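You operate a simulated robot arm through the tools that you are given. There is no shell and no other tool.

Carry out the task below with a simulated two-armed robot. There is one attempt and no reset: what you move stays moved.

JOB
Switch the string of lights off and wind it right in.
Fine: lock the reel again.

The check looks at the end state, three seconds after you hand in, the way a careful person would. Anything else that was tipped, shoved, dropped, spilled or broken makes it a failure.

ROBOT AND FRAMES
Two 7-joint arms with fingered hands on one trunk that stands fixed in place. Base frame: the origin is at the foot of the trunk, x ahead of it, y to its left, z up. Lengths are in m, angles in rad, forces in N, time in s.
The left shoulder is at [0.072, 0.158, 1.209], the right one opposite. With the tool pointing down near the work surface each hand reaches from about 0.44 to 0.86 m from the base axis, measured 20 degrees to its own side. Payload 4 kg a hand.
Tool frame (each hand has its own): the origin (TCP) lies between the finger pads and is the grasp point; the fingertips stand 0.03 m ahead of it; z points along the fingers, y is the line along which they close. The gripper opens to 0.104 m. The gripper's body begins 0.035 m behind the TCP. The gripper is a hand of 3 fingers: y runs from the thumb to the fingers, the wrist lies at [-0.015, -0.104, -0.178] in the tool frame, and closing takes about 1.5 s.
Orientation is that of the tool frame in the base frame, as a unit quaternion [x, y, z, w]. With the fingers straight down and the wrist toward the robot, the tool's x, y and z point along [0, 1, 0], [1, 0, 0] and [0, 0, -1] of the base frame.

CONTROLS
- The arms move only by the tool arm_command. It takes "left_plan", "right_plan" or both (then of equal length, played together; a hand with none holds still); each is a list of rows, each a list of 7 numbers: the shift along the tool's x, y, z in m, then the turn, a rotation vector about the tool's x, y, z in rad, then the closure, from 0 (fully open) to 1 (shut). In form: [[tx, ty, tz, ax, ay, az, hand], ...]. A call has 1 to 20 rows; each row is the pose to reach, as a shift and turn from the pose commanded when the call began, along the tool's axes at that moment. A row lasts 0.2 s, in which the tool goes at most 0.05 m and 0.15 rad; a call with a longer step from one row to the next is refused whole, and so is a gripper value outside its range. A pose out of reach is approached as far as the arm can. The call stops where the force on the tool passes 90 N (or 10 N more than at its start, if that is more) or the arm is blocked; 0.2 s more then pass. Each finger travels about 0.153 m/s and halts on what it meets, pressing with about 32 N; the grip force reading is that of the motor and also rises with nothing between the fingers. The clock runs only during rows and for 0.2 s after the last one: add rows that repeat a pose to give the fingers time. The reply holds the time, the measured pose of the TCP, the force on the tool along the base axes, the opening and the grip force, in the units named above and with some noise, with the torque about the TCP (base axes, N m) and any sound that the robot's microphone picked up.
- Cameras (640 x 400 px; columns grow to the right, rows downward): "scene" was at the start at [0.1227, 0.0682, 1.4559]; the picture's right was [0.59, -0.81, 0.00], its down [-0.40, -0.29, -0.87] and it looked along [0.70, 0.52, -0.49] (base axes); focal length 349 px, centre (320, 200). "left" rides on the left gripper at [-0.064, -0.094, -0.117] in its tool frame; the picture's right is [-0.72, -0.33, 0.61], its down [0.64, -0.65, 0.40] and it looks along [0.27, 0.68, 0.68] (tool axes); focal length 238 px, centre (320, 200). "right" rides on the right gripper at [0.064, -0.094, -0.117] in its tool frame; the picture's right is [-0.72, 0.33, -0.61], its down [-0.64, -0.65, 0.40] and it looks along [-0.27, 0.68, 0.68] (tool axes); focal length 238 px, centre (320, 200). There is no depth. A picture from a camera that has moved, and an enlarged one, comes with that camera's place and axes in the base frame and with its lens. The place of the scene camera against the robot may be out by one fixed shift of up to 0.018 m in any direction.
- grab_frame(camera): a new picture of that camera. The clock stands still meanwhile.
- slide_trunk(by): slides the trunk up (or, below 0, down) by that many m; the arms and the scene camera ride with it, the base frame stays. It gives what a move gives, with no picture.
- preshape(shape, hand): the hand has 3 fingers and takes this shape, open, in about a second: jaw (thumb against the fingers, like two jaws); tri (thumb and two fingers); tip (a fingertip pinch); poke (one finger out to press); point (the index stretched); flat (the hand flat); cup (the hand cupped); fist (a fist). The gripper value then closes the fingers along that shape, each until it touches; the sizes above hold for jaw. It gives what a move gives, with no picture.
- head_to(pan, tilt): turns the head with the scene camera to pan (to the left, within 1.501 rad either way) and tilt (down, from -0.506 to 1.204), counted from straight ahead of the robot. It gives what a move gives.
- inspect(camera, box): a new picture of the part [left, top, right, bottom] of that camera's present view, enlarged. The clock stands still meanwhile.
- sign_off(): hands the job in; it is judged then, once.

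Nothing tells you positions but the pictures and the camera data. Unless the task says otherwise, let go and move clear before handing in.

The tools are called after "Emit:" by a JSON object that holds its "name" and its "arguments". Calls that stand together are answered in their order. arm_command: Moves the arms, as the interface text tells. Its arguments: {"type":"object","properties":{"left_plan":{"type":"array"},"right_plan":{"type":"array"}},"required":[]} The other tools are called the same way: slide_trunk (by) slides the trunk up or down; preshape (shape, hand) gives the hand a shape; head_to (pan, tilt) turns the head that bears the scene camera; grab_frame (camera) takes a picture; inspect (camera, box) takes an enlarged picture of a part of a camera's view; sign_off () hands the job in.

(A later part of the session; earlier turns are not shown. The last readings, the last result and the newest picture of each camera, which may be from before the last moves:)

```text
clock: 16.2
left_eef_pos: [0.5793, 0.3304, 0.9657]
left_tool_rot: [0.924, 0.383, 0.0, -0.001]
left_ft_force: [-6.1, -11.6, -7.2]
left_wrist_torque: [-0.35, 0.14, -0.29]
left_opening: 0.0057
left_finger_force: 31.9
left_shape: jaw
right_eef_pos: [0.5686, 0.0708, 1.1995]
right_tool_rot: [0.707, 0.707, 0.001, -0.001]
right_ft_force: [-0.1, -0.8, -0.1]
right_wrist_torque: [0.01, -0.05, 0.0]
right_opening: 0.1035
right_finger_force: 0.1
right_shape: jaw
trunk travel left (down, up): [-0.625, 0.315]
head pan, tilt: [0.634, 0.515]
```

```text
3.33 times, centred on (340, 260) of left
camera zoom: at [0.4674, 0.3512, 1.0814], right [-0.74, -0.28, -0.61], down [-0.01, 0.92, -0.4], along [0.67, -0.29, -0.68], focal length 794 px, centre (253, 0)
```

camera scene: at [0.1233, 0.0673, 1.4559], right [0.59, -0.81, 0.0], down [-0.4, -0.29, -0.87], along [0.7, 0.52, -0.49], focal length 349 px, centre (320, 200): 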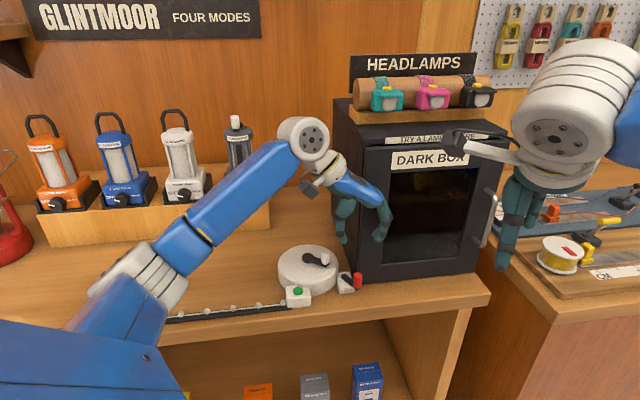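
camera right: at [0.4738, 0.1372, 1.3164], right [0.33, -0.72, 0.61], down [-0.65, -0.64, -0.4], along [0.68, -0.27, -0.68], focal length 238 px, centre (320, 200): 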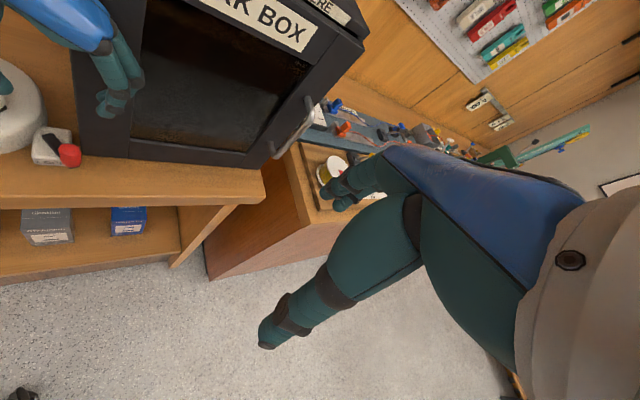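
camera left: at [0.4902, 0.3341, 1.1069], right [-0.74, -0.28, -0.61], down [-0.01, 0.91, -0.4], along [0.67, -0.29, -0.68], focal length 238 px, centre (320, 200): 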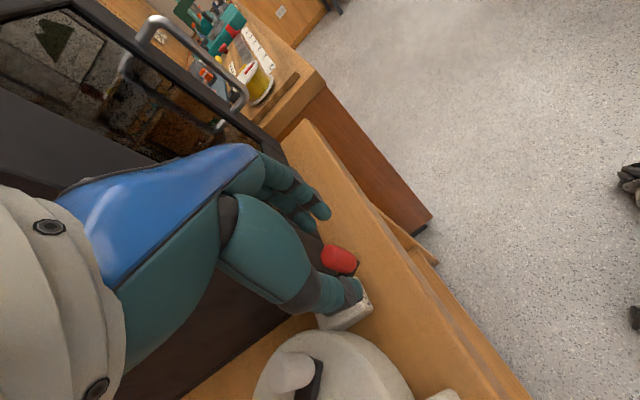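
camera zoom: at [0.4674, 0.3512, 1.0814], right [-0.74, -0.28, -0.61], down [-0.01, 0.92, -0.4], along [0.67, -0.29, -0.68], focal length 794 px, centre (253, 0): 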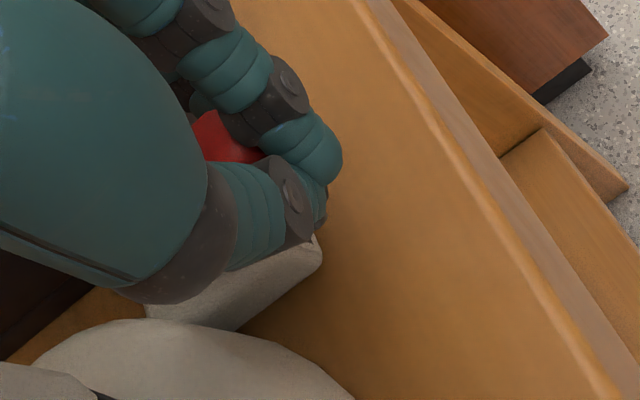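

The lever now points straight to the front, still moving freely. I'll keep going left to find its other end stop.

Emit:
{"name": "arm_command", "arguments": {"left_plan": [[0, -0.003, 0, 0, 0, 0, 1], [0.0005, -0.006, 0, 0, 0, 0, 1], [0.001, -0.009, 0, 0, 0, 0, 1], [0.002, -0.012, 0, 0, 0, 0, 1]]}}

Emit:
{"name": "inspect", "arguments": {"camera": "scene", "box": [310, 240, 390, 310]}}

Emit:
{"name": "inspect", "arguments": {"camera": "right", "box": [0, 50, 150, 190]}}

```text
clock: 17.2
left_eef_pos: [0.5723, 0.3397, 0.9639]
left_tool_rot: [0.924, 0.383, 0.001, 0.0]
left_ft_force: [-5.7, -7.7, -1.6]
left_wrist_torque: [-0.32, 0.05, -0.27]
left_opening: 0.0063
left_finger_force: 31.2
left_shape: jaw
right_eef_pos: [0.569, 0.0712, 1.1991]
right_tool_rot: [0.707, 0.707, 0.002, 0.0]
right_ft_force: [-0.4, -0.9, 0.4]
right_wrist_torque: [-0.01, 0.0, 0.0]
right_opening: 0.1036
right_finger_force: 0.1
right_shape: jaw
trunk travel left (down, up): [-0.625, 0.315]
head pan, tilt: [0.634, 0.515]
```

```text
5.71 times, centred on (350, 275) of scene
camera zoom: at [0.1222, 0.065, 1.4561], right [0.59, -0.81, 0.0], down [-0.4, -0.29, -0.87], along [0.7, 0.52, -0.49], focal length 1994 px, centre (149, -229)
```

zoom: 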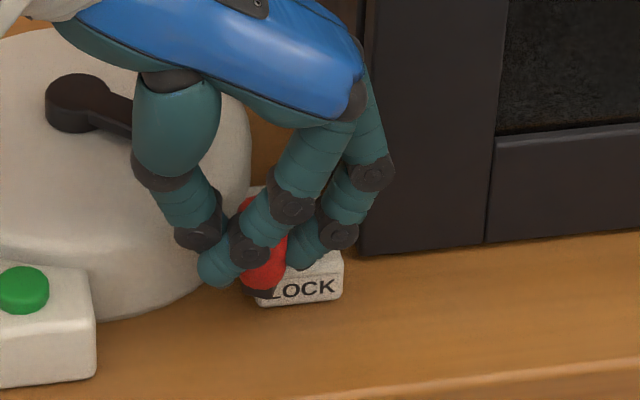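

```text
2.86 times, centred on (75, 120) of right
camera zoom: at [0.4736, 0.1356, 1.3165], right [0.33, -0.72, 0.61], down [-0.65, -0.64, -0.41], along [0.68, -0.27, -0.68], focal length 681 px, centre (1020, 429)
```

zoom: 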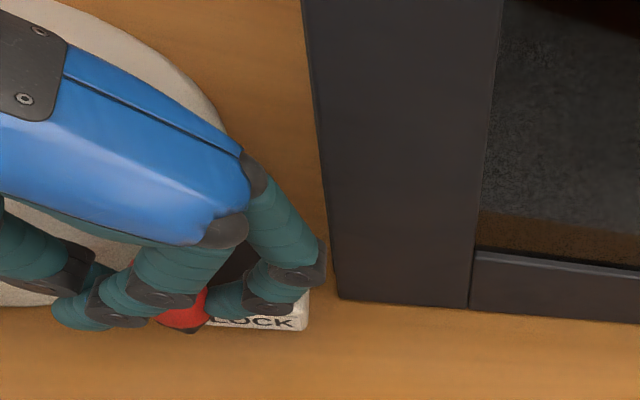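

Emit:
{"name": "arm_command", "arguments": {"left_plan": [[0.001, -0.003, 0, 0, 0, 0, 1], [0.002, -0.006, 0, 0, 0, 0, 1], [0.004, -0.009, 0, 0, 0, 0, 1]]}}

Emit:
{"name": "inspect", "arguments": {"camera": "scene", "box": [310, 240, 390, 310]}}

Emit:
{"name": "inspect", "arguments": {"camera": "right", "box": [0, 50, 150, 190]}}

```text
clock: 18.0
left_eef_pos: [0.569, 0.3461, 0.9667]
left_tool_rot: [0.925, 0.381, 0.001, -0.002]
left_ft_force: [-3.5, -18.1, -5.1]
left_wrist_torque: [-0.59, 0.01, -0.42]
left_opening: 0.007
left_finger_force: 32.2
left_shape: jaw
right_eef_pos: [0.5686, 0.0667, 1.1973]
right_tool_rot: [0.707, 0.707, 0.002, -0.002]
right_ft_force: [0.8, -0.5, 0.4]
right_wrist_torque: [0.0, 0.0, -0.04]
right_opening: 0.1034
right_finger_force: 0.0
right_shape: jaw
trunk travel left (down, up): [-0.625, 0.315]
head pan, tilt: [0.634, 0.515]
```

```text
5.71 times, centred on (350, 275) of scene
camera zoom: at [0.1238, 0.0598, 1.456], right [0.59, -0.81, 0.0], down [-0.4, -0.29, -0.87], along [0.7, 0.52, -0.49], focal length 1994 px, centre (149, -229)
```

zoom: 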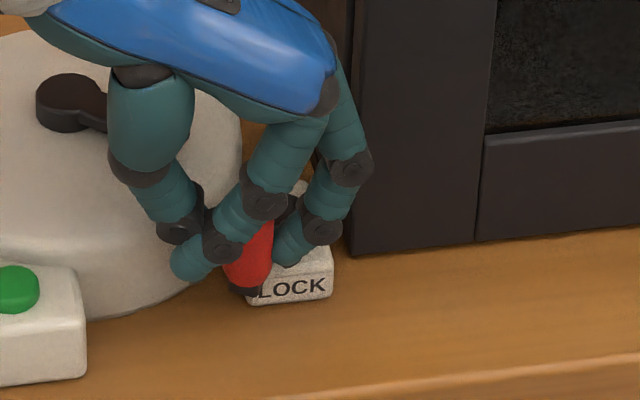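

```text
2.86 times, centred on (75, 120) of right
camera zoom: at [0.4749, 0.1307, 1.3165], right [0.33, -0.72, 0.61], down [-0.65, -0.64, -0.41], along [0.68, -0.27, -0.68], focal length 681 px, centre (1020, 429)
```

zoom: 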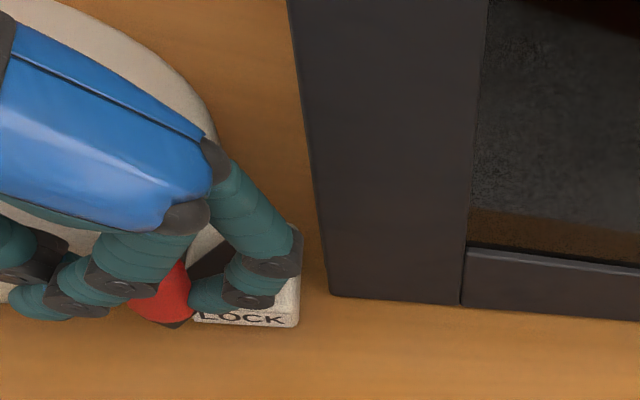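

The force has risen and the lever no longer follows, so it's at its left stop (about 55° from where it began). I'll relieve the load, loosen slightly and lift straight up so the knob isn't dragged back.

Emit:
{"name": "arm_command", "arguments": {"left_plan": [[-0.002, 0.002, 0, 0, 0, 0, 1], [-0.003, 0.004, 0, 0, 0, 0, 0.95], [-0.003, 0.004, 0, 0, 0, 0, 0.9], [-0.003, 0.004, 0, 0, 0, 0, 0.88], [-0.003, 0.004, -0.01, 0, 0, 0, 0.88], [-0.003, 0.004, -0.025, 0, 0, 0, 0.88], [-0.003, 0.004, -0.05, 0, 0, 0, 0.88], [-0.003, 0.004, -0.08, 0, 0, 0, 0.88]]}}

Emit:
{"name": "inspect", "arguments": {"camera": "scene", "box": [270, 220, 390, 310]}}

Emit:
{"name": "grab_frame", "arguments": {"camera": "left"}}

Emit:
{"name": "inspect", "arguments": {"camera": "right", "box": [0, 50, 150, 190]}}

```text
clock: 19.8
left_eef_pos: [0.5705, 0.3458, 1.0461]
left_tool_rot: [0.923, 0.384, 0.0, 0.0]
left_ft_force: [-0.1, 0.5, 0.6]
left_wrist_torque: [0.02, -0.02, 0.02]
left_opening: 0.0124
left_finger_force: 0.1
left_shape: jaw
right_eef_pos: [0.569, 0.0725, 1.1975]
right_tool_rot: [0.707, 0.707, 0.0, -0.001]
right_ft_force: [0.2, 0.7, -0.2]
right_wrist_torque: [0.02, -0.01, 0.01]
right_opening: 0.1038
right_finger_force: 0.1
right_shape: jaw
trunk travel left (down, up): [-0.625, 0.315]
head pan, tilt: [0.634, 0.515]
```

```text
4.44 times, centred on (330, 265) of scene
camera zoom: at [0.1241, 0.0674, 1.4558], right [0.59, -0.81, 0.0], down [-0.4, -0.29, -0.87], along [0.7, 0.52, -0.5], focal length 1551 px, centre (276, -89)
```

zoom: 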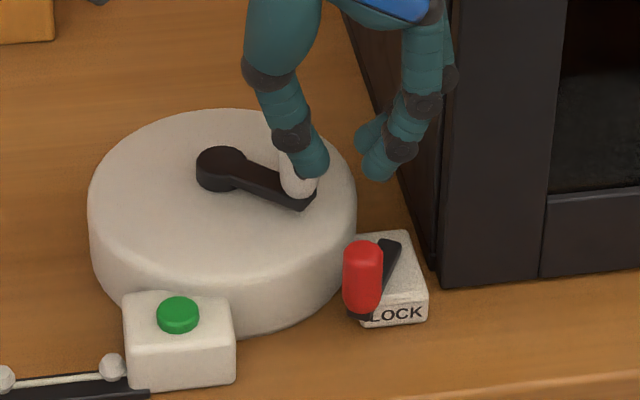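

```text
taken
camera left: at [0.4575, 0.3668, 1.1607], right [-0.74, -0.28, -0.61], down [-0.01, 0.92, -0.4], along [0.67, -0.29, -0.68], focal length 238 px, centre (320, 200)
```

left: 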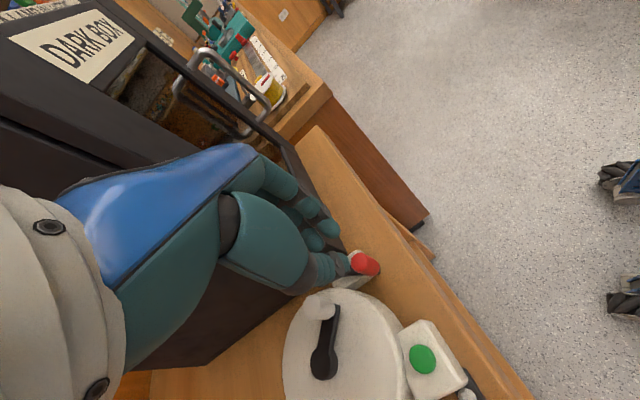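

```text
2.86 times, centred on (75, 120) of right
camera zoom: at [0.4752, 0.1366, 1.3158], right [0.33, -0.72, 0.61], down [-0.65, -0.64, -0.4], along [0.68, -0.27, -0.68], focal length 681 px, centre (1020, 429)
```

zoom: 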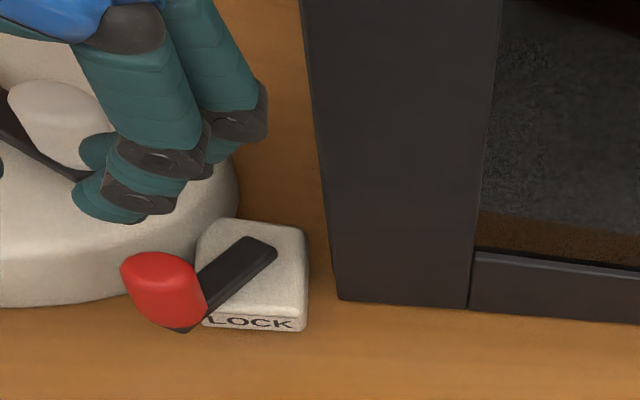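

The lever now rests at its left stop, about 90° in the picture from where it began. Next I'll rotate the left hand to a +30° yaw (palm clear of the dark box), raise it above the crank knob, and set the three-finger "tri" shape to cage the knob.

Emit:
{"name": "arm_command", "arguments": {"left_plan": [[0, -0.005, -0.02, 0, 0, -0.131, 0.6], [0, -0.015, -0.04, 0, 0, -0.262, 0.6], [0, -0.025, -0.06, 0, 0, -0.393, 0.6], [0, -0.03, -0.06, 0, 0, -0.524, 0.6], [0, -0.03, -0.06, 0, 0, -0.655, 0.6], [0.005, -0.03, -0.06, 0, 0, -0.785, 0.6], [0.015, -0.025, -0.06, 0, 0, -0.916, 0.6], [0.025, -0.02, -0.06, 0, 0, -1.047, 0.6], [0.035, -0.015, -0.06, 0, 0, -1.178, 0.6], [0.045, -0.01, -0.06, 0, 0, -1.309, 0.6], [0.051, -0.006, -0.06, 0, 0, -1.309, 0.6], [0.051, -0.006, -0.06, 0, 0, -1.309, 0.6]]}}

Emit:
{"name": "preshape", "arguments": {"hand": "left", "shape": "tri"}}

Emit:
{"name": "grab_frame", "arguments": {"camera": "left"}}

Emit:
{"name": "inspect", "arguments": {"camera": "scene", "box": [240, 170, 400, 310]}}

Emit:
{"name": "grab_frame", "arguments": {"camera": "right"}}

```text
clock: 22.4
left_eef_pos: [0.6022, 0.3865, 1.1047]
left_tool_rot: [0.499, 0.866, 0.0, 0.0]
left_ft_force: [0.2, -0.5, 0.3]
left_wrist_torque: [0.01, -0.03, -0.01]
left_opening: 0.0413
left_finger_force: 0.0
left_shape: jaw
right_eef_pos: [0.568, 0.0736, 1.1985]
right_tool_rot: [0.707, 0.707, 0.0, 0.0]
right_ft_force: [0.4, 0.7, -0.4]
right_wrist_torque: [0.0, 0.0, -0.03]
right_opening: 0.1036
right_finger_force: 0.1
right_shape: jaw
trunk travel left (down, up): [-0.625, 0.315]
head pan, tilt: [0.634, 0.515]
```

```text
clock: 23.3
left_eef_pos: [0.6022, 0.3857, 1.1047]
left_tool_rot: [0.5, 0.866, 0.0, 0.0]
left_ft_force: [0.2, -1.0, -0.4]
left_wrist_torque: [0.04, -0.01, -0.03]
left_opening: 0.1039
left_finger_force: 0.0
left_shape: tri
right_eef_pos: [0.5695, 0.0725, 1.1979]
right_tool_rot: [0.707, 0.707, 0.0, 0.0]
right_ft_force: [0.9, -0.4, 0.1]
right_wrist_torque: [0.01, -0.03, 0.02]
right_opening: 0.1039
right_finger_force: 0.1
right_shape: jaw
trunk travel left (down, up): [-0.625, 0.315]
head pan, tilt: [0.634, 0.515]
```

```text
taken
camera left: at [0.5522, 0.2834, 1.2205], right [0.08, -0.79, -0.61], down [-0.89, 0.23, -0.4], along [0.46, 0.57, -0.68], focal length 238 px, centre (320, 200)
```

left: 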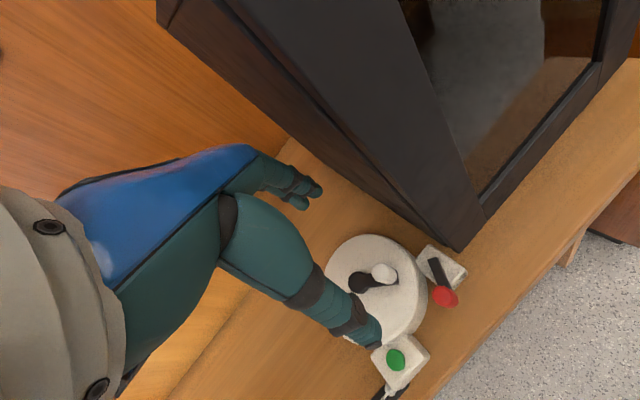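

```text
2.86 times, centred on (320, 240) of scene
camera zoom: at [0.1239, 0.0675, 1.4558], right [0.59, -0.81, 0.0], down [-0.4, -0.29, -0.87], along [0.7, 0.52, -0.5], focal length 997 px, centre (320, 86)
```

zoom: 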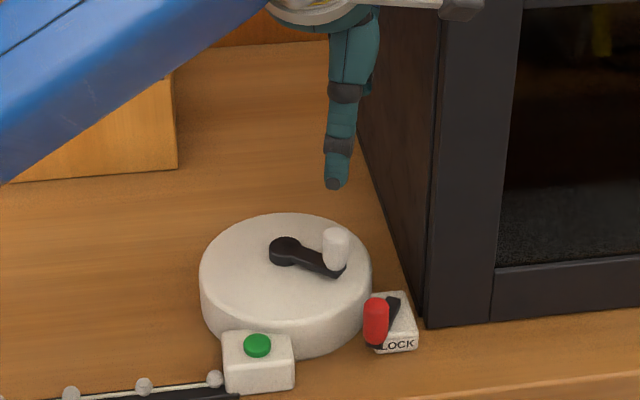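

```text
taken
camera right: at [0.4748, 0.137, 1.316], right [0.33, -0.72, 0.61], down [-0.65, -0.64, -0.4], along [0.68, -0.27, -0.68], focal length 238 px, centre (320, 200)
```

right: 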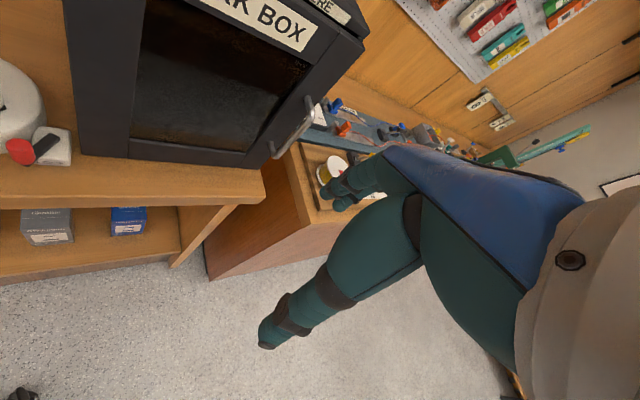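

The hand is above the crank knob. I'll close the tri shape partway in the air to see how the fingers come together.

Emit:
{"name": "arm_command", "arguments": {"left_plan": [[0, 0, 0, 0, 0, 0, 0.3], [0, 0, 0, 0, 0, 0, 0.6], [0, 0, 0, 0, 0, 0, 0.75], [0, 0, 0, 0, 0, 0, 0.75]]}}

Emit:
{"name": "inspect", "arguments": {"camera": "left", "box": [250, 140, 470, 380]}}

Emit:
{"name": "inspect", "arguments": {"camera": "scene", "box": [260, 150, 380, 270]}}

```text
clock: 24.3
left_eef_pos: [0.6023, 0.3857, 1.1041]
left_tool_rot: [0.5, 0.866, 0.0, 0.0]
left_ft_force: [0.0, -0.6, 1.1]
left_wrist_torque: [-0.02, -0.03, 0.02]
left_opening: 0.0265
left_finger_force: 0.0
left_shape: tri
right_eef_pos: [0.5692, 0.0747, 1.1982]
right_tool_rot: [0.707, 0.708, 0.0, 0.0]
right_ft_force: [-0.9, 0.1, 0.6]
right_wrist_torque: [-0.04, 0.01, 0.01]
right_opening: 0.1035
right_finger_force: 0.1
right_shape: jaw
trunk travel left (down, up): [-0.625, 0.315]
head pan, tilt: [0.634, 0.515]
```

```text
1.67 times, centred on (360, 260) of left
camera zoom: at [0.5521, 0.2834, 1.2205], right [0.08, -0.79, -0.61], down [-0.89, 0.23, -0.4], along [0.46, 0.57, -0.68], focal length 397 px, centre (253, 100)
```

zoom: 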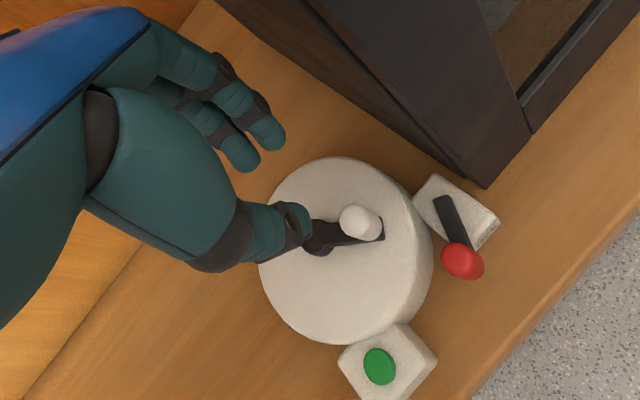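

```text
3.33 times, centred on (320, 210) of scene
camera zoom: at [0.1238, 0.0675, 1.4558], right [0.59, -0.81, 0.0], down [-0.4, -0.29, -0.87], along [0.7, 0.52, -0.5], focal length 1163 px, centre (320, 167)
```

zoom: 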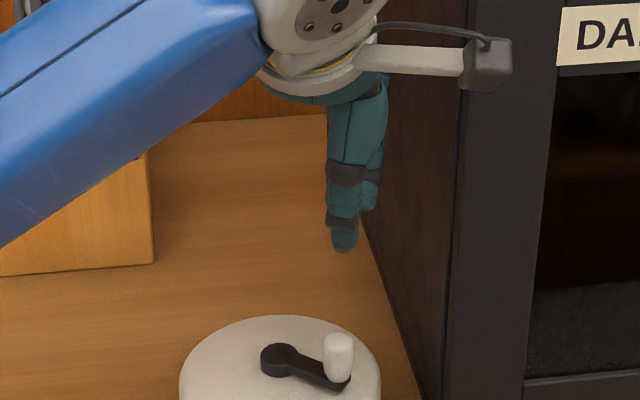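

The crank knob is at about (0.600, 0.389) and lies right under the three fingers. I'll lower partway with the fingers a bit wider and check alignment.

Emit:
{"name": "arm_command", "arguments": {"left_plan": [[0, 0, 0.03, 0, 0, 0, 0.55], [0, 0, 0.06, 0, 0, 0, 0.55], [0, 0, 0.085, 0, 0, 0, 0.55], [0, 0, 0.085, 0, 0, 0, 0.55]]}}

Emit:
{"name": "inspect", "arguments": {"camera": "left", "box": [270, 170, 430, 330]}}

Emit:
{"name": "inspect", "arguments": {"camera": "scene", "box": [260, 200, 380, 310]}}

```text
clock: 25.3
left_eef_pos: [0.6031, 0.386, 1.0196]
left_tool_rot: [0.5, 0.866, 0.0, 0.0]
left_ft_force: [0.9, 0.0, -0.1]
left_wrist_torque: [0.01, 0.02, 0.0]
left_opening: 0.0463
left_finger_force: 0.0
left_shape: tri
right_eef_pos: [0.569, 0.0745, 1.1986]
right_tool_rot: [0.707, 0.707, 0.001, 0.0]
right_ft_force: [-0.4, 0.0, 0.4]
right_wrist_torque: [0.0, 0.0, 0.0]
right_opening: 0.1036
right_finger_force: 0.1
right_shape: jaw
trunk travel left (down, up): [-0.625, 0.315]
head pan, tilt: [0.634, 0.515]
```

```text
2.50 times, centred on (350, 250) of left
camera zoom: at [0.5531, 0.2831, 1.1359], right [0.08, -0.79, -0.61], down [-0.89, 0.23, -0.4], along [0.46, 0.57, -0.68], focal length 596 px, centre (245, 75)
```

zoom: 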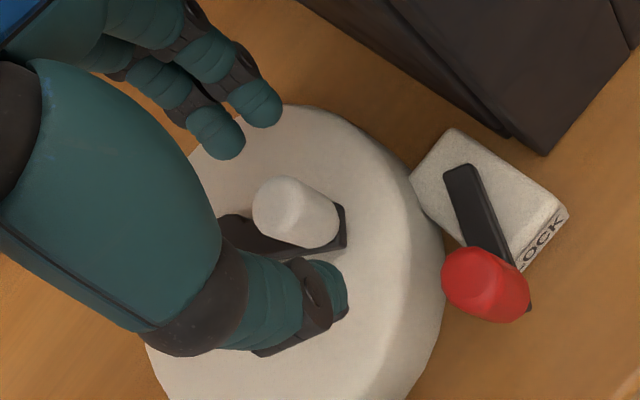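

```text
3.64 times, centred on (320, 255) of scene
camera zoom: at [0.1237, 0.0674, 1.4559], right [0.59, -0.81, 0.0], down [-0.4, -0.29, -0.87], along [0.7, 0.52, -0.5], focal length 1269 px, centre (320, 0)
```

zoom: 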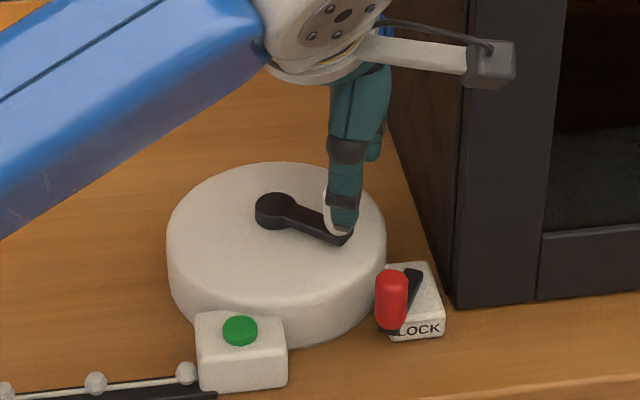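

The knob is centred between thumb and fingers. I'll lower to engage it and close slowly until the fingers touch.

Emit:
{"name": "arm_command", "arguments": {"left_plan": [[0, 0, 0.014, 0, 0, 0, 0.55], [0, 0, 0.027, 0, 0, 0, 0.55], [0, 0, 0.027, 0, 0, 0, 0.65], [0, 0, 0.027, 0, 0, 0, 0.72], [0, 0, 0.027, 0, 0, 0, 0.78], [0, 0, 0.027, 0, 0, 0, 0.82], [0, 0, 0.027, 0, 0, 0, 0.82]]}}

Emit:
{"name": "inspect", "arguments": {"camera": "left", "box": [270, 170, 430, 330]}}

Emit:
{"name": "inspect", "arguments": {"camera": "scene", "box": [280, 220, 360, 290]}}

```text
clock: 26.9
left_eef_pos: [0.6029, 0.3853, 0.9911]
left_tool_rot: [0.501, 0.866, 0.0, 0.0]
left_ft_force: [0.0, 1.2, -0.3]
left_wrist_torque: [0.02, 0.01, 0.01]
left_opening: 0.0191
left_finger_force: 0.1
left_shape: tri
right_eef_pos: [0.5698, 0.0737, 1.1972]
right_tool_rot: [0.707, 0.707, 0.0, 0.0]
right_ft_force: [-0.4, 0.0, 0.2]
right_wrist_torque: [-0.04, 0.0, -0.01]
right_opening: 0.1036
right_finger_force: 0.1
right_shape: jaw
trunk travel left (down, up): [-0.625, 0.315]
head pan, tilt: [0.634, 0.515]
```

```text
2.50 times, centred on (350, 250) of left
camera zoom: at [0.5521, 0.2829, 1.1082], right [0.08, -0.79, -0.61], down [-0.89, 0.23, -0.4], along [0.46, 0.57, -0.68], focal length 596 px, centre (245, 75)
```

zoom: 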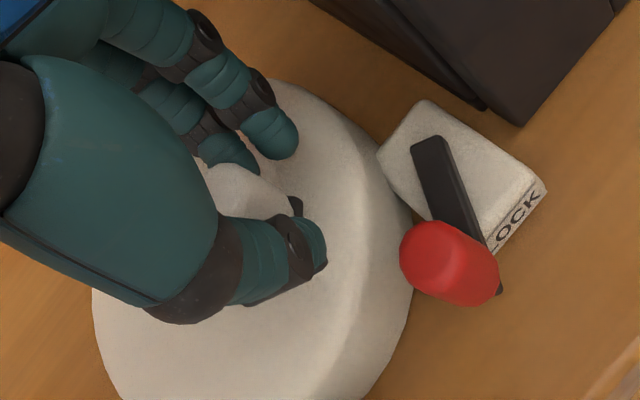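

```text
5.71 times, centred on (320, 255) of scene
camera zoom: at [0.1239, 0.0675, 1.4558], right [0.59, -0.81, 0.0], down [-0.4, -0.29, -0.87], along [0.7, 0.52, -0.5], focal length 1994 px, centre (320, -114)
```

zoom: 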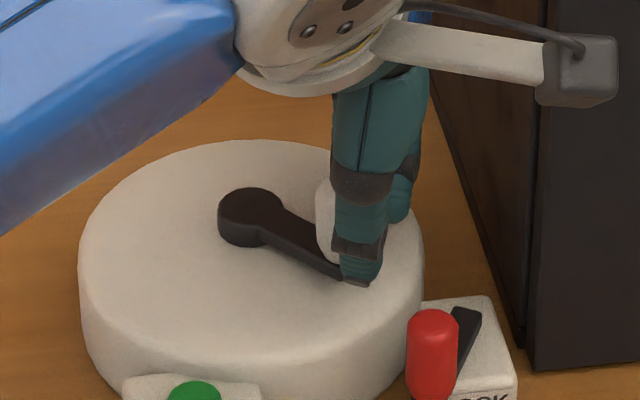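

Emit:
{"name": "arm_command", "arguments": {"left_plan": [[0, 0, 0, 0, 0, 0, 0.86], [0, 0, 0, 0, 0, 0, 0.9], [0, 0, 0, 0, 0, 0, 0.93], [0, 0, 0, 0, 0, 0, 0.93]]}}

Emit:
{"name": "inspect", "arguments": {"camera": "left", "box": [270, 170, 430, 330]}}

Emit:
{"name": "inspect", "arguments": {"camera": "scene", "box": [280, 220, 360, 290]}}

```text
clock: 27.9
left_eef_pos: [0.6029, 0.3847, 0.9912]
left_tool_rot: [0.5, 0.866, 0.0, 0.0]
left_ft_force: [0.7, 0.7, 0.7]
left_wrist_torque: [0.03, -0.04, -0.01]
left_opening: 0.0077
left_finger_force: 0.0
left_shape: tri
right_eef_pos: [0.5682, 0.0745, 1.1984]
right_tool_rot: [0.707, 0.707, -0.001, 0.0]
right_ft_force: [-0.8, -0.6, 0.7]
right_wrist_torque: [0.02, 0.02, 0.0]
right_opening: 0.1034
right_finger_force: 0.0
right_shape: jaw
trunk travel left (down, up): [-0.625, 0.315]
head pan, tilt: [0.634, 0.515]
```

```text
2.50 times, centred on (350, 250) of left
camera zoom: at [0.5519, 0.283, 1.1085], right [0.08, -0.79, -0.61], down [-0.89, 0.23, -0.4], along [0.46, 0.57, -0.68], focal length 596 px, centre (245, 75)
```

zoom: 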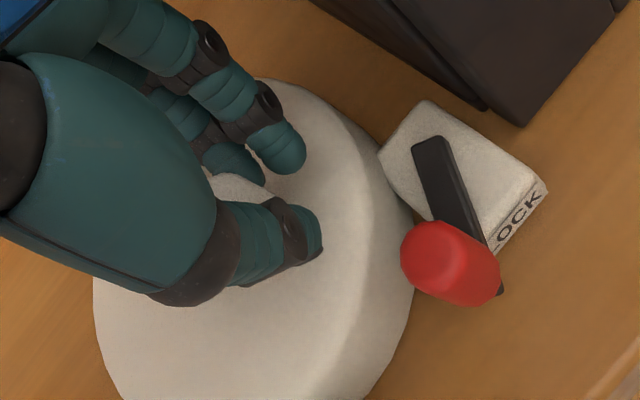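

```text
5.71 times, centred on (320, 255) of scene
camera zoom: at [0.1236, 0.0674, 1.4559], right [0.59, -0.81, 0.0], down [-0.4, -0.29, -0.87], along [0.7, 0.52, -0.5], focal length 1994 px, centre (320, -114)
```

zoom: 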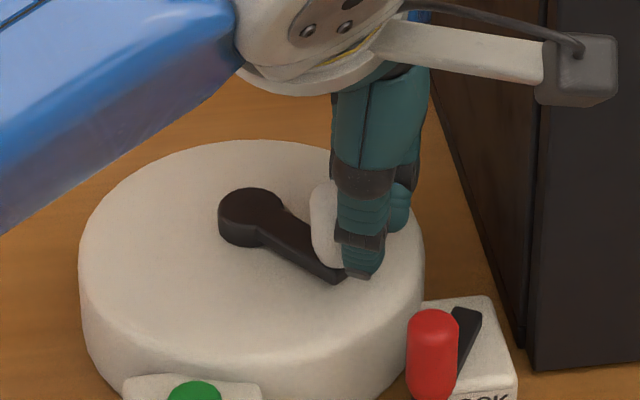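

Closing pushed the knob sideways past the thumb, and the crank turned slightly (so it is no longer locked). I'll reopen and look, then re-centre.

Emit:
{"name": "arm_command", "arguments": {"left_plan": [[0, 0, 0, 0, 0, 0, 0.8], [0, 0, 0, 0, 0, 0, 0.55], [0, 0, -0.01, 0, 0, 0, 0.5], [0, 0, -0.025, 0, 0, 0, 0.5], [0, 0, -0.025, 0, 0, 0, 0.5]]}}

Emit:
{"name": "inspect", "arguments": {"camera": "left", "box": [270, 170, 430, 330]}}

Emit:
{"name": "inspect", "arguments": {"camera": "scene", "box": [280, 220, 360, 290]}}

Emit:
{"name": "grab_frame", "arguments": {"camera": "scene"}}

```text
clock: 29.1
left_eef_pos: [0.6012, 0.3854, 1.0164]
left_tool_rot: [0.5, 0.866, -0.001, 0.0]
left_ft_force: [1.6, -1.2, -0.1]
left_wrist_torque: [-0.02, -0.01, -0.02]
left_opening: 0.0514
left_finger_force: 0.0
left_shape: tri
right_eef_pos: [0.5686, 0.0728, 1.1977]
right_tool_rot: [0.707, 0.707, 0.001, -0.001]
right_ft_force: [-0.5, -0.4, 0.2]
right_wrist_torque: [0.0, -0.03, -0.01]
right_opening: 0.1039
right_finger_force: 0.1
right_shape: jaw
trunk travel left (down, up): [-0.625, 0.315]
head pan, tilt: [0.634, 0.515]
```

```text
2.50 times, centred on (350, 250) of left
camera zoom: at [0.5511, 0.2832, 1.1318], right [0.08, -0.79, -0.61], down [-0.89, 0.23, -0.4], along [0.46, 0.57, -0.68], focal length 596 px, centre (245, 75)
```

zoom: 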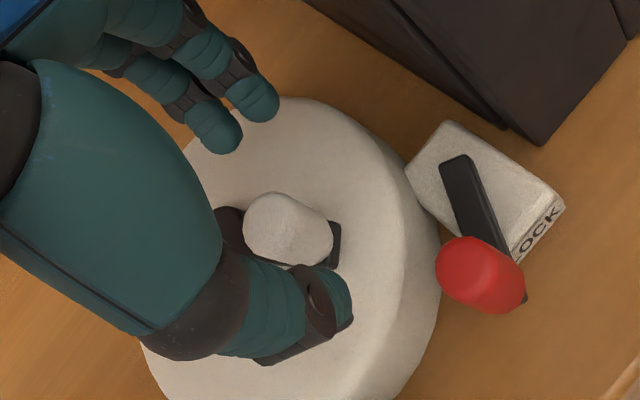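

```text
5.71 times, centred on (320, 255) of scene
camera zoom: at [0.1237, 0.0674, 1.4559], right [0.59, -0.81, 0.0], down [-0.4, -0.29, -0.87], along [0.7, 0.52, -0.5], focal length 1994 px, centre (320, -114)
```

zoom: 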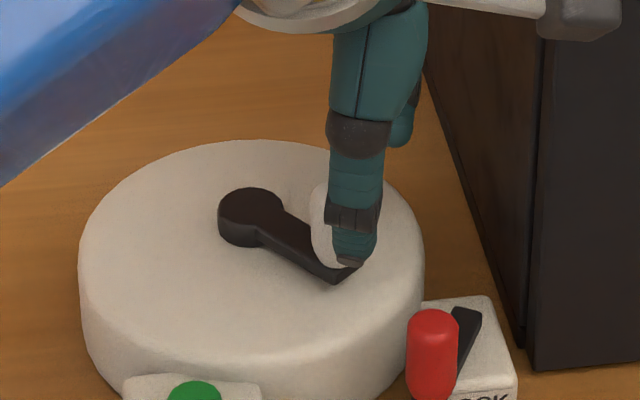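

```text
taken
camera scene: at [0.1237, 0.0674, 1.4559], right [0.59, -0.81, 0.0], down [-0.4, -0.29, -0.87], along [0.7, 0.52, -0.5], focal length 349 px, centre (320, 200)
```

scene: 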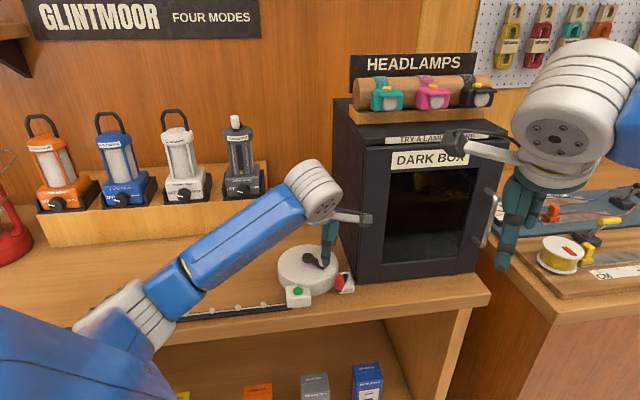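

The knob is about 6 mm off the thumb's centre line. I'll shift the hand to centre it, lower again and close slowly.

Emit:
{"name": "arm_command", "arguments": {"left_plan": [[0.0065, -0.003, 0, 0, 0, 0, 0.5], [0.0065, -0.003, 0.014, 0, 0, 0, 0.5], [0.0065, -0.003, 0.026, 0, 0, 0, 0.5], [0.0065, -0.003, 0.026, 0, 0, 0, 0.65], [0.0065, -0.003, 0.026, 0, 0, 0, 0.75], [0.0065, -0.003, 0.026, 0, 0, 0, 0.82], [0.0065, -0.003, 0.026, 0, 0, 0, 0.82]]}}

Emit:
{"name": "inspect", "arguments": {"camera": "left", "box": [270, 170, 430, 330]}}

Emit:
{"name": "inspect", "arguments": {"camera": "scene", "box": [280, 220, 360, 290]}}

```text
clock: 30.7
left_eef_pos: [0.5945, 0.3882, 0.9906]
left_tool_rot: [0.501, 0.866, 0.0, 0.0]
left_ft_force: [0.0, 0.8, 0.5]
left_wrist_torque: [0.0, -0.03, -0.04]
left_opening: 0.019
left_finger_force: 0.0
left_shape: tri
right_eef_pos: [0.5686, 0.0729, 1.1988]
right_tool_rot: [0.707, 0.707, 0.0, 0.001]
right_ft_force: [0.5, 0.1, 0.2]
right_wrist_torque: [0.02, 0.03, -0.01]
right_opening: 0.1036
right_finger_force: 0.1
right_shape: jaw
trunk travel left (down, up): [-0.625, 0.315]
head pan, tilt: [0.634, 0.515]
```

```text
2.50 times, centred on (350, 250) of left
camera zoom: at [0.5454, 0.287, 1.1059], right [0.08, -0.79, -0.61], down [-0.89, 0.23, -0.4], along [0.46, 0.57, -0.68], focal length 596 px, centre (245, 75)
```

zoom: 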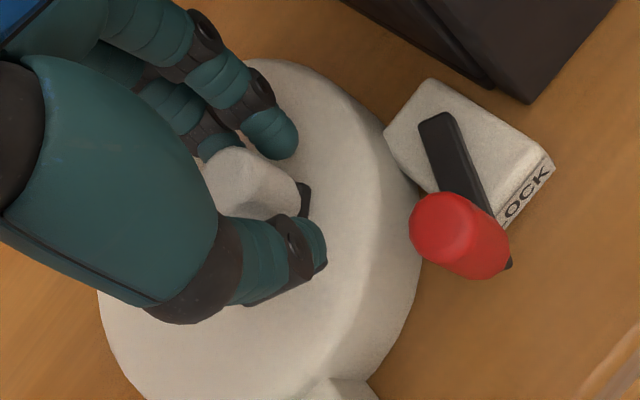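

```text
5.71 times, centred on (320, 255) of scene
camera zoom: at [0.1237, 0.0676, 1.4559], right [0.59, -0.81, 0.0], down [-0.4, -0.29, -0.87], along [0.7, 0.52, -0.5], focal length 1994 px, centre (320, -114)
```

zoom: 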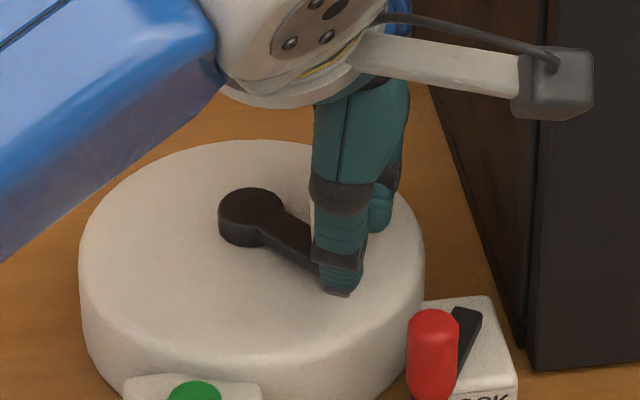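

Emit:
{"name": "arm_command", "arguments": {"left_plan": [[0, 0, 0, 0, 0, 0, 0.85], [0, 0, 0, 0, 0, 0, 0.88], [0, 0, 0, 0, 0, 0, 0.91], [0, 0, 0, 0, 0, 0, 0.94], [0, 0, 0, 0, 0, 0, 0.94]]}}

Emit:
{"name": "inspect", "arguments": {"camera": "left", "box": [270, 170, 430, 330]}}

Emit:
{"name": "inspect", "arguments": {"camera": "scene", "box": [280, 220, 360, 290]}}

```text
clock: 31.9
left_eef_pos: [0.5949, 0.3882, 0.9895]
left_tool_rot: [0.501, 0.866, -0.001, -0.001]
left_ft_force: [-0.5, -5.3, -4.6]
left_wrist_torque: [-0.07, 0.0, 0.0]
left_opening: 0.0084
left_finger_force: 31.7
left_shape: tri
right_eef_pos: [0.5692, 0.0721, 1.198]
right_tool_rot: [0.707, 0.707, 0.0, 0.0]
right_ft_force: [1.1, -0.6, -0.1]
right_wrist_torque: [0.02, -0.01, 0.03]
right_opening: 0.1035
right_finger_force: 0.0
right_shape: jaw
trunk travel left (down, up): [-0.625, 0.315]
head pan, tilt: [0.634, 0.515]
```

```text
2.50 times, centred on (350, 250) of left
camera zoom: at [0.5456, 0.2855, 1.1054], right [0.08, -0.79, -0.61], down [-0.89, 0.23, -0.4], along [0.46, 0.57, -0.68], focal length 596 px, centre (245, 75)
```

zoom: 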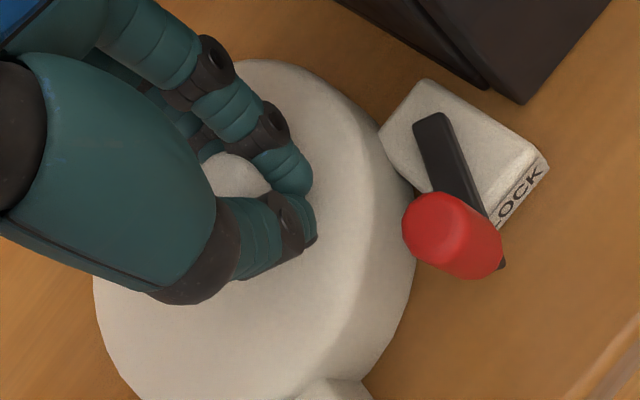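

```text
5.71 times, centred on (320, 255) of scene
camera zoom: at [0.1243, 0.0659, 1.4558], right [0.59, -0.81, 0.0], down [-0.4, -0.29, -0.87], along [0.7, 0.52, -0.49], focal length 1994 px, centre (320, -114)
```

zoom: 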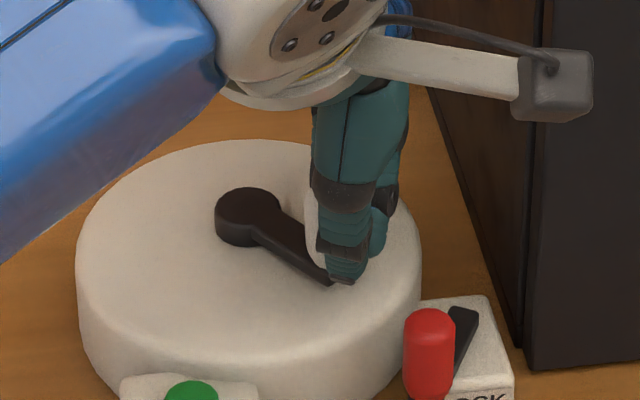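

The crank knob is now firmly held (32 N grip). I'll try turning it counter-clockwise (the direction that pulls the string in) by about 20° in small steps and read the force.

Emit:
{"name": "arm_command", "arguments": {"left_plan": [[-0.0017, 0.0035, 0, 0, 0, 0, 1], [-0.0033, 0.0071, 0, 0, 0, 0, 1], [-0.0047, 0.0109, 0, 0, 0, 0, 1], [-0.0059, 0.0147, 0, 0, 0, 0, 1]]}}

Emit:
{"name": "inspect", "arguments": {"camera": "scene", "box": [260, 220, 380, 310]}}

Emit:
{"name": "grab_frame", "arguments": {"camera": "left"}}

Emit:
{"name": "inspect", "arguments": {"camera": "scene", "box": [70, 280, 310, 360]}}

```text
clock: 32.9
left_eef_pos: [0.6151, 0.389, 0.99]
left_tool_rot: [0.5, 0.866, 0.001, -0.001]
left_ft_force: [2.8, -9.9, -8.2]
left_wrist_torque: [-0.14, -0.06, 0.0]
left_opening: 0.0083
left_finger_force: 32.1
left_shape: tri
right_eef_pos: [0.5713, 0.0721, 1.1978]
right_tool_rot: [0.707, 0.707, 0.0, 0.0]
right_ft_force: [-0.2, -0.4, -0.1]
right_wrist_torque: [0.0, -0.01, -0.02]
right_opening: 0.1034
right_finger_force: 0.0
right_shape: jaw
trunk travel left (down, up): [-0.625, 0.315]
head pan, tilt: [0.634, 0.515]
```

```text
4.44 times, centred on (320, 265) of scene
camera zoom: at [0.127, 0.0649, 1.4556], right [0.59, -0.81, 0.0], down [-0.4, -0.29, -0.87], along [0.7, 0.52, -0.5], focal length 1551 px, centre (320, -89)
```

zoom: 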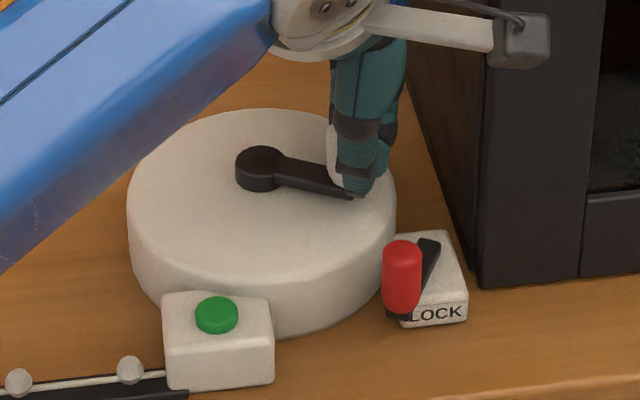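

```text
taken
camera left: at [0.5646, 0.287, 1.1056], right [0.08, -0.79, -0.61], down [-0.89, 0.23, -0.4], along [0.46, 0.57, -0.68], focal length 238 px, centre (320, 200)
```

left: 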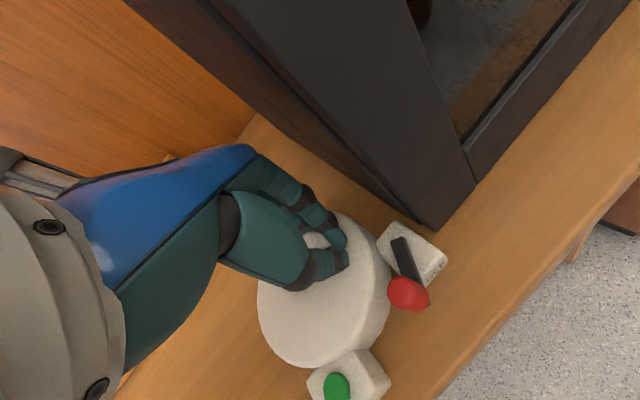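

```text
2.67 times, centred on (190, 320) of scene
camera zoom: at [0.127, 0.0649, 1.4556], right [0.59, -0.81, 0.0], down [-0.4, -0.29, -0.87], along [0.7, 0.52, -0.5], focal length 931 px, centre (667, -120)
```

zoom: 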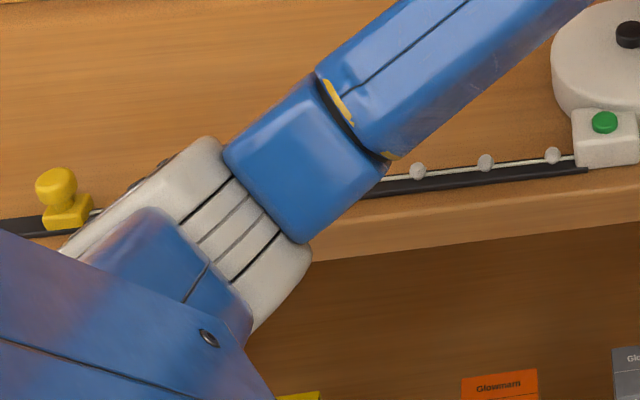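

The crank turns freely, but the bulbs moved about 1 cm outward, so counter-clockwise pays the string out. I'll turn clockwise instead, easing the hand slightly outward where the force suggests the circle is a little larger.

Emit:
{"name": "arm_command", "arguments": {"left_plan": [[0.0005, -0.004, 0, 0, 0, 0, 1], [0.0014, -0.008, 0, 0, 0, 0, 1], [0.0026, -0.0119, 0, 0, 0, 0, 1], [0.0043, -0.0158, 0, 0, 0, 0, 1]]}}

Emit:
{"name": "inspect", "arguments": {"camera": "scene", "box": [260, 220, 380, 310]}}

Emit:
{"name": "inspect", "arguments": {"camera": "left", "box": [270, 170, 430, 330]}}

```text
clock: 33.9
left_eef_pos: [0.5975, 0.3884, 0.9899]
left_tool_rot: [0.499, 0.866, 0.0, -0.001]
left_ft_force: [-0.1, -4.1, -8.1]
left_wrist_torque: [-0.03, -0.01, 0.05]
left_opening: 0.008
left_finger_force: 31.6
left_shape: tri
right_eef_pos: [0.5702, 0.0739, 1.1983]
right_tool_rot: [0.708, 0.707, 0.0, 0.0]
right_ft_force: [-0.2, 0.0, -0.3]
right_wrist_torque: [-0.01, 0.0, -0.01]
right_opening: 0.1037
right_finger_force: 0.0
right_shape: jaw
trunk travel left (down, up): [-0.625, 0.315]
head pan, tilt: [0.634, 0.515]
```

```text
4.44 times, centred on (320, 265) of scene
camera zoom: at [0.1254, 0.0671, 1.4557], right [0.59, -0.81, 0.0], down [-0.4, -0.29, -0.87], along [0.7, 0.52, -0.5], focal length 1551 px, centre (320, -89)
```

zoom: 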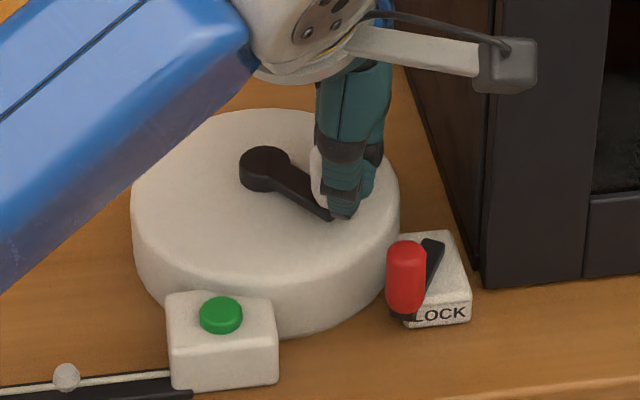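

```text
2.50 times, centred on (350, 250) of left
camera zoom: at [0.5468, 0.285, 1.1057], right [0.08, -0.79, -0.61], down [-0.89, 0.23, -0.4], along [0.46, 0.58, -0.68], focal length 596 px, centre (245, 75)
```

zoom: 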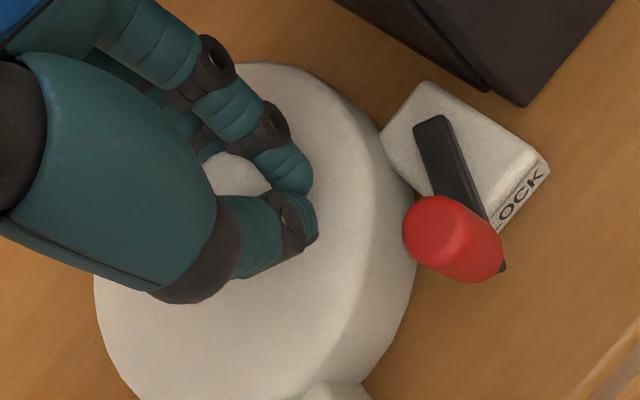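

The first bulb has disappeared into the box and the others moved in about 2 cm: clockwise winds it in, roughly 0.38 m per turn, so a bit under one turn is needed. I'll zoom in to pin down the crank's present angle.

Emit:
{"name": "inspect", "arguments": {"camera": "scene", "box": [285, 235, 345, 280]}}

Emit:
{"name": "inspect", "arguments": {"camera": "scene", "box": [20, 250, 310, 370]}}

```text
8.89 times, centred on (315, 258) of scene
camera zoom: at [0.1254, 0.0671, 1.4557], right [0.59, -0.81, 0.0], down [-0.4, -0.29, -0.87], along [0.7, 0.52, -0.5], focal length 3102 px, centre (364, -311)
```

zoom: 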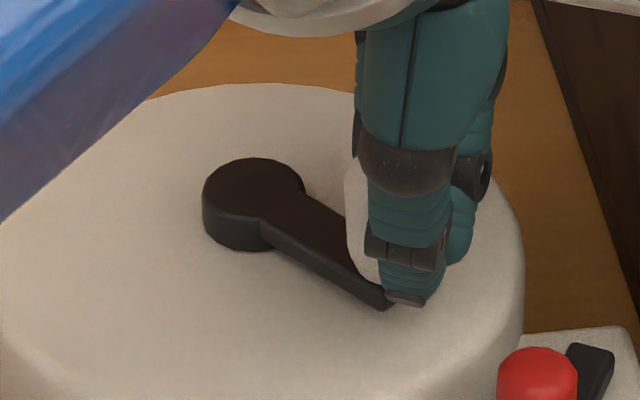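

```text
2.21 times, centred on (165, 310) of scene
camera zoom: at [0.1254, 0.0671, 1.4557], right [0.59, -0.81, 0.0], down [-0.4, -0.29, -0.87], along [0.7, 0.52, -0.5], focal length 770 px, centre (662, -43)
```

zoom: 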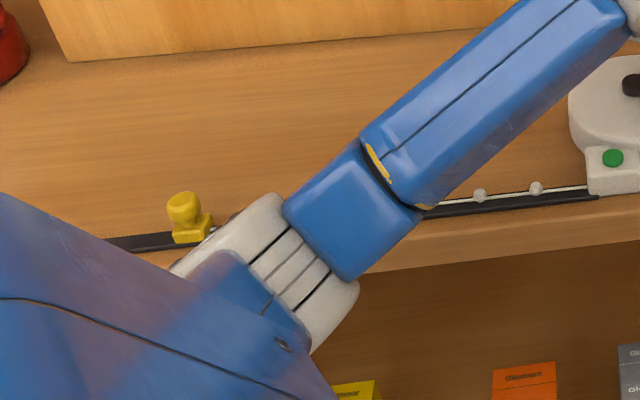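

The crank is at about −94° (pointing toward the robot's right front), hub at about (0.597, 0.4355), radius about 0.046 m; the yellow end must come in about 0.34 m, close to 290° clockwise. I'll turn the first 45° clockwise and check the forces.

Emit:
{"name": "arm_command", "arguments": {"left_plan": [[0.0024, -0.0032, 0, 0, 0, 0, 1], [0.0051, -0.0063, 0, 0, 0, 0, 1], [0.008, -0.009, 0, 0, 0, 0, 1], [0.0112, -0.0116, 0, 0, 0, 0, 1], [0.0145, -0.0138, 0, 0, 0, 0, 1], [0.0181, -0.0158, 0, 0, 0, 0, 1], [0.0218, -0.0173, 0, 0, 0, 0, 1], [0.0257, -0.0186, 0, 0, 0, 0, 1], [0.0296, -0.0196, 0, 0, 0, 0, 1]]}}

Emit:
{"name": "inspect", "arguments": {"camera": "scene", "box": [270, 220, 360, 290]}}

Emit:
{"name": "inspect", "arguments": {"camera": "left", "box": [270, 170, 430, 330]}}

Emit:
{"name": "inspect", "arguments": {"camera": "scene", "box": [20, 250, 310, 370]}}

```text
clock: 35.9
left_eef_pos: [0.5665, 0.4052, 0.9924]
left_tool_rot: [0.5, 0.866, -0.002, 0.0]
left_ft_force: [2.5, 1.1, -8.4]
left_wrist_torque: [0.07, -0.05, 0.01]
left_opening: 0.0079
left_finger_force: 32.3
left_shape: tri
right_eef_pos: [0.5699, 0.0737, 1.1962]
right_tool_rot: [0.707, 0.707, 0.0, 0.001]
right_ft_force: [-0.8, -0.3, 0.3]
right_wrist_torque: [-0.03, 0.01, -0.01]
right_opening: 0.1035
right_finger_force: 0.0
right_shape: jaw
trunk travel left (down, up): [-0.625, 0.315]
head pan, tilt: [0.634, 0.515]
```

```text
5.71 times, centred on (315, 255) of scene
camera zoom: at [0.1255, 0.0692, 1.4556], right [0.59, -0.81, 0.0], down [-0.4, -0.29, -0.87], along [0.7, 0.51, -0.5], focal length 1994 px, centre (349, -114)
```

zoom: 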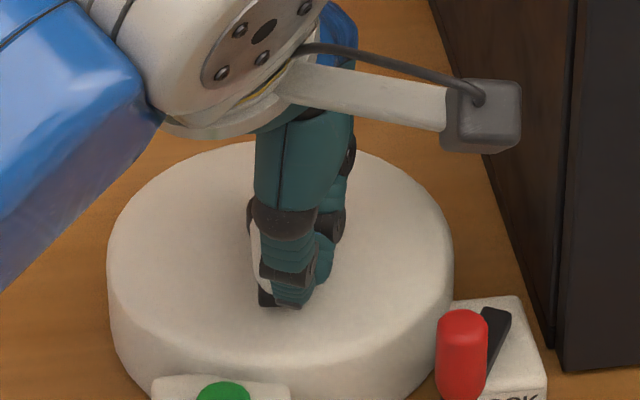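

```text
2.50 times, centred on (350, 250) of left
camera zoom: at [0.5154, 0.3017, 1.106], right [0.08, -0.79, -0.61], down [-0.89, 0.23, -0.4], along [0.46, 0.57, -0.68], focal length 596 px, centre (245, 75)
```

zoom: 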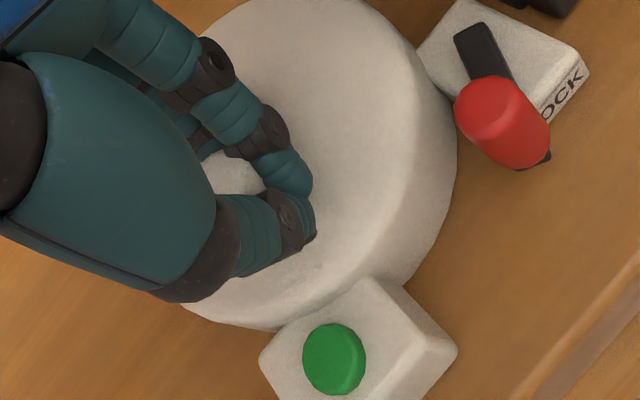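

```text
2.21 times, centred on (165, 310) of scene
camera zoom: at [0.1255, 0.0692, 1.4556], right [0.59, -0.81, 0.0], down [-0.4, -0.29, -0.87], along [0.7, 0.51, -0.5], focal length 770 px, centre (662, -43)
```

zoom: 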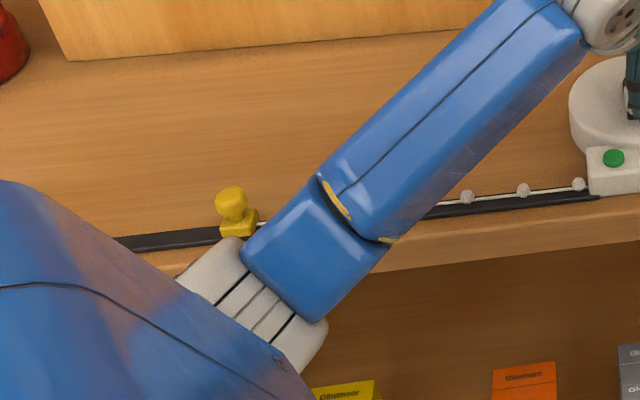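

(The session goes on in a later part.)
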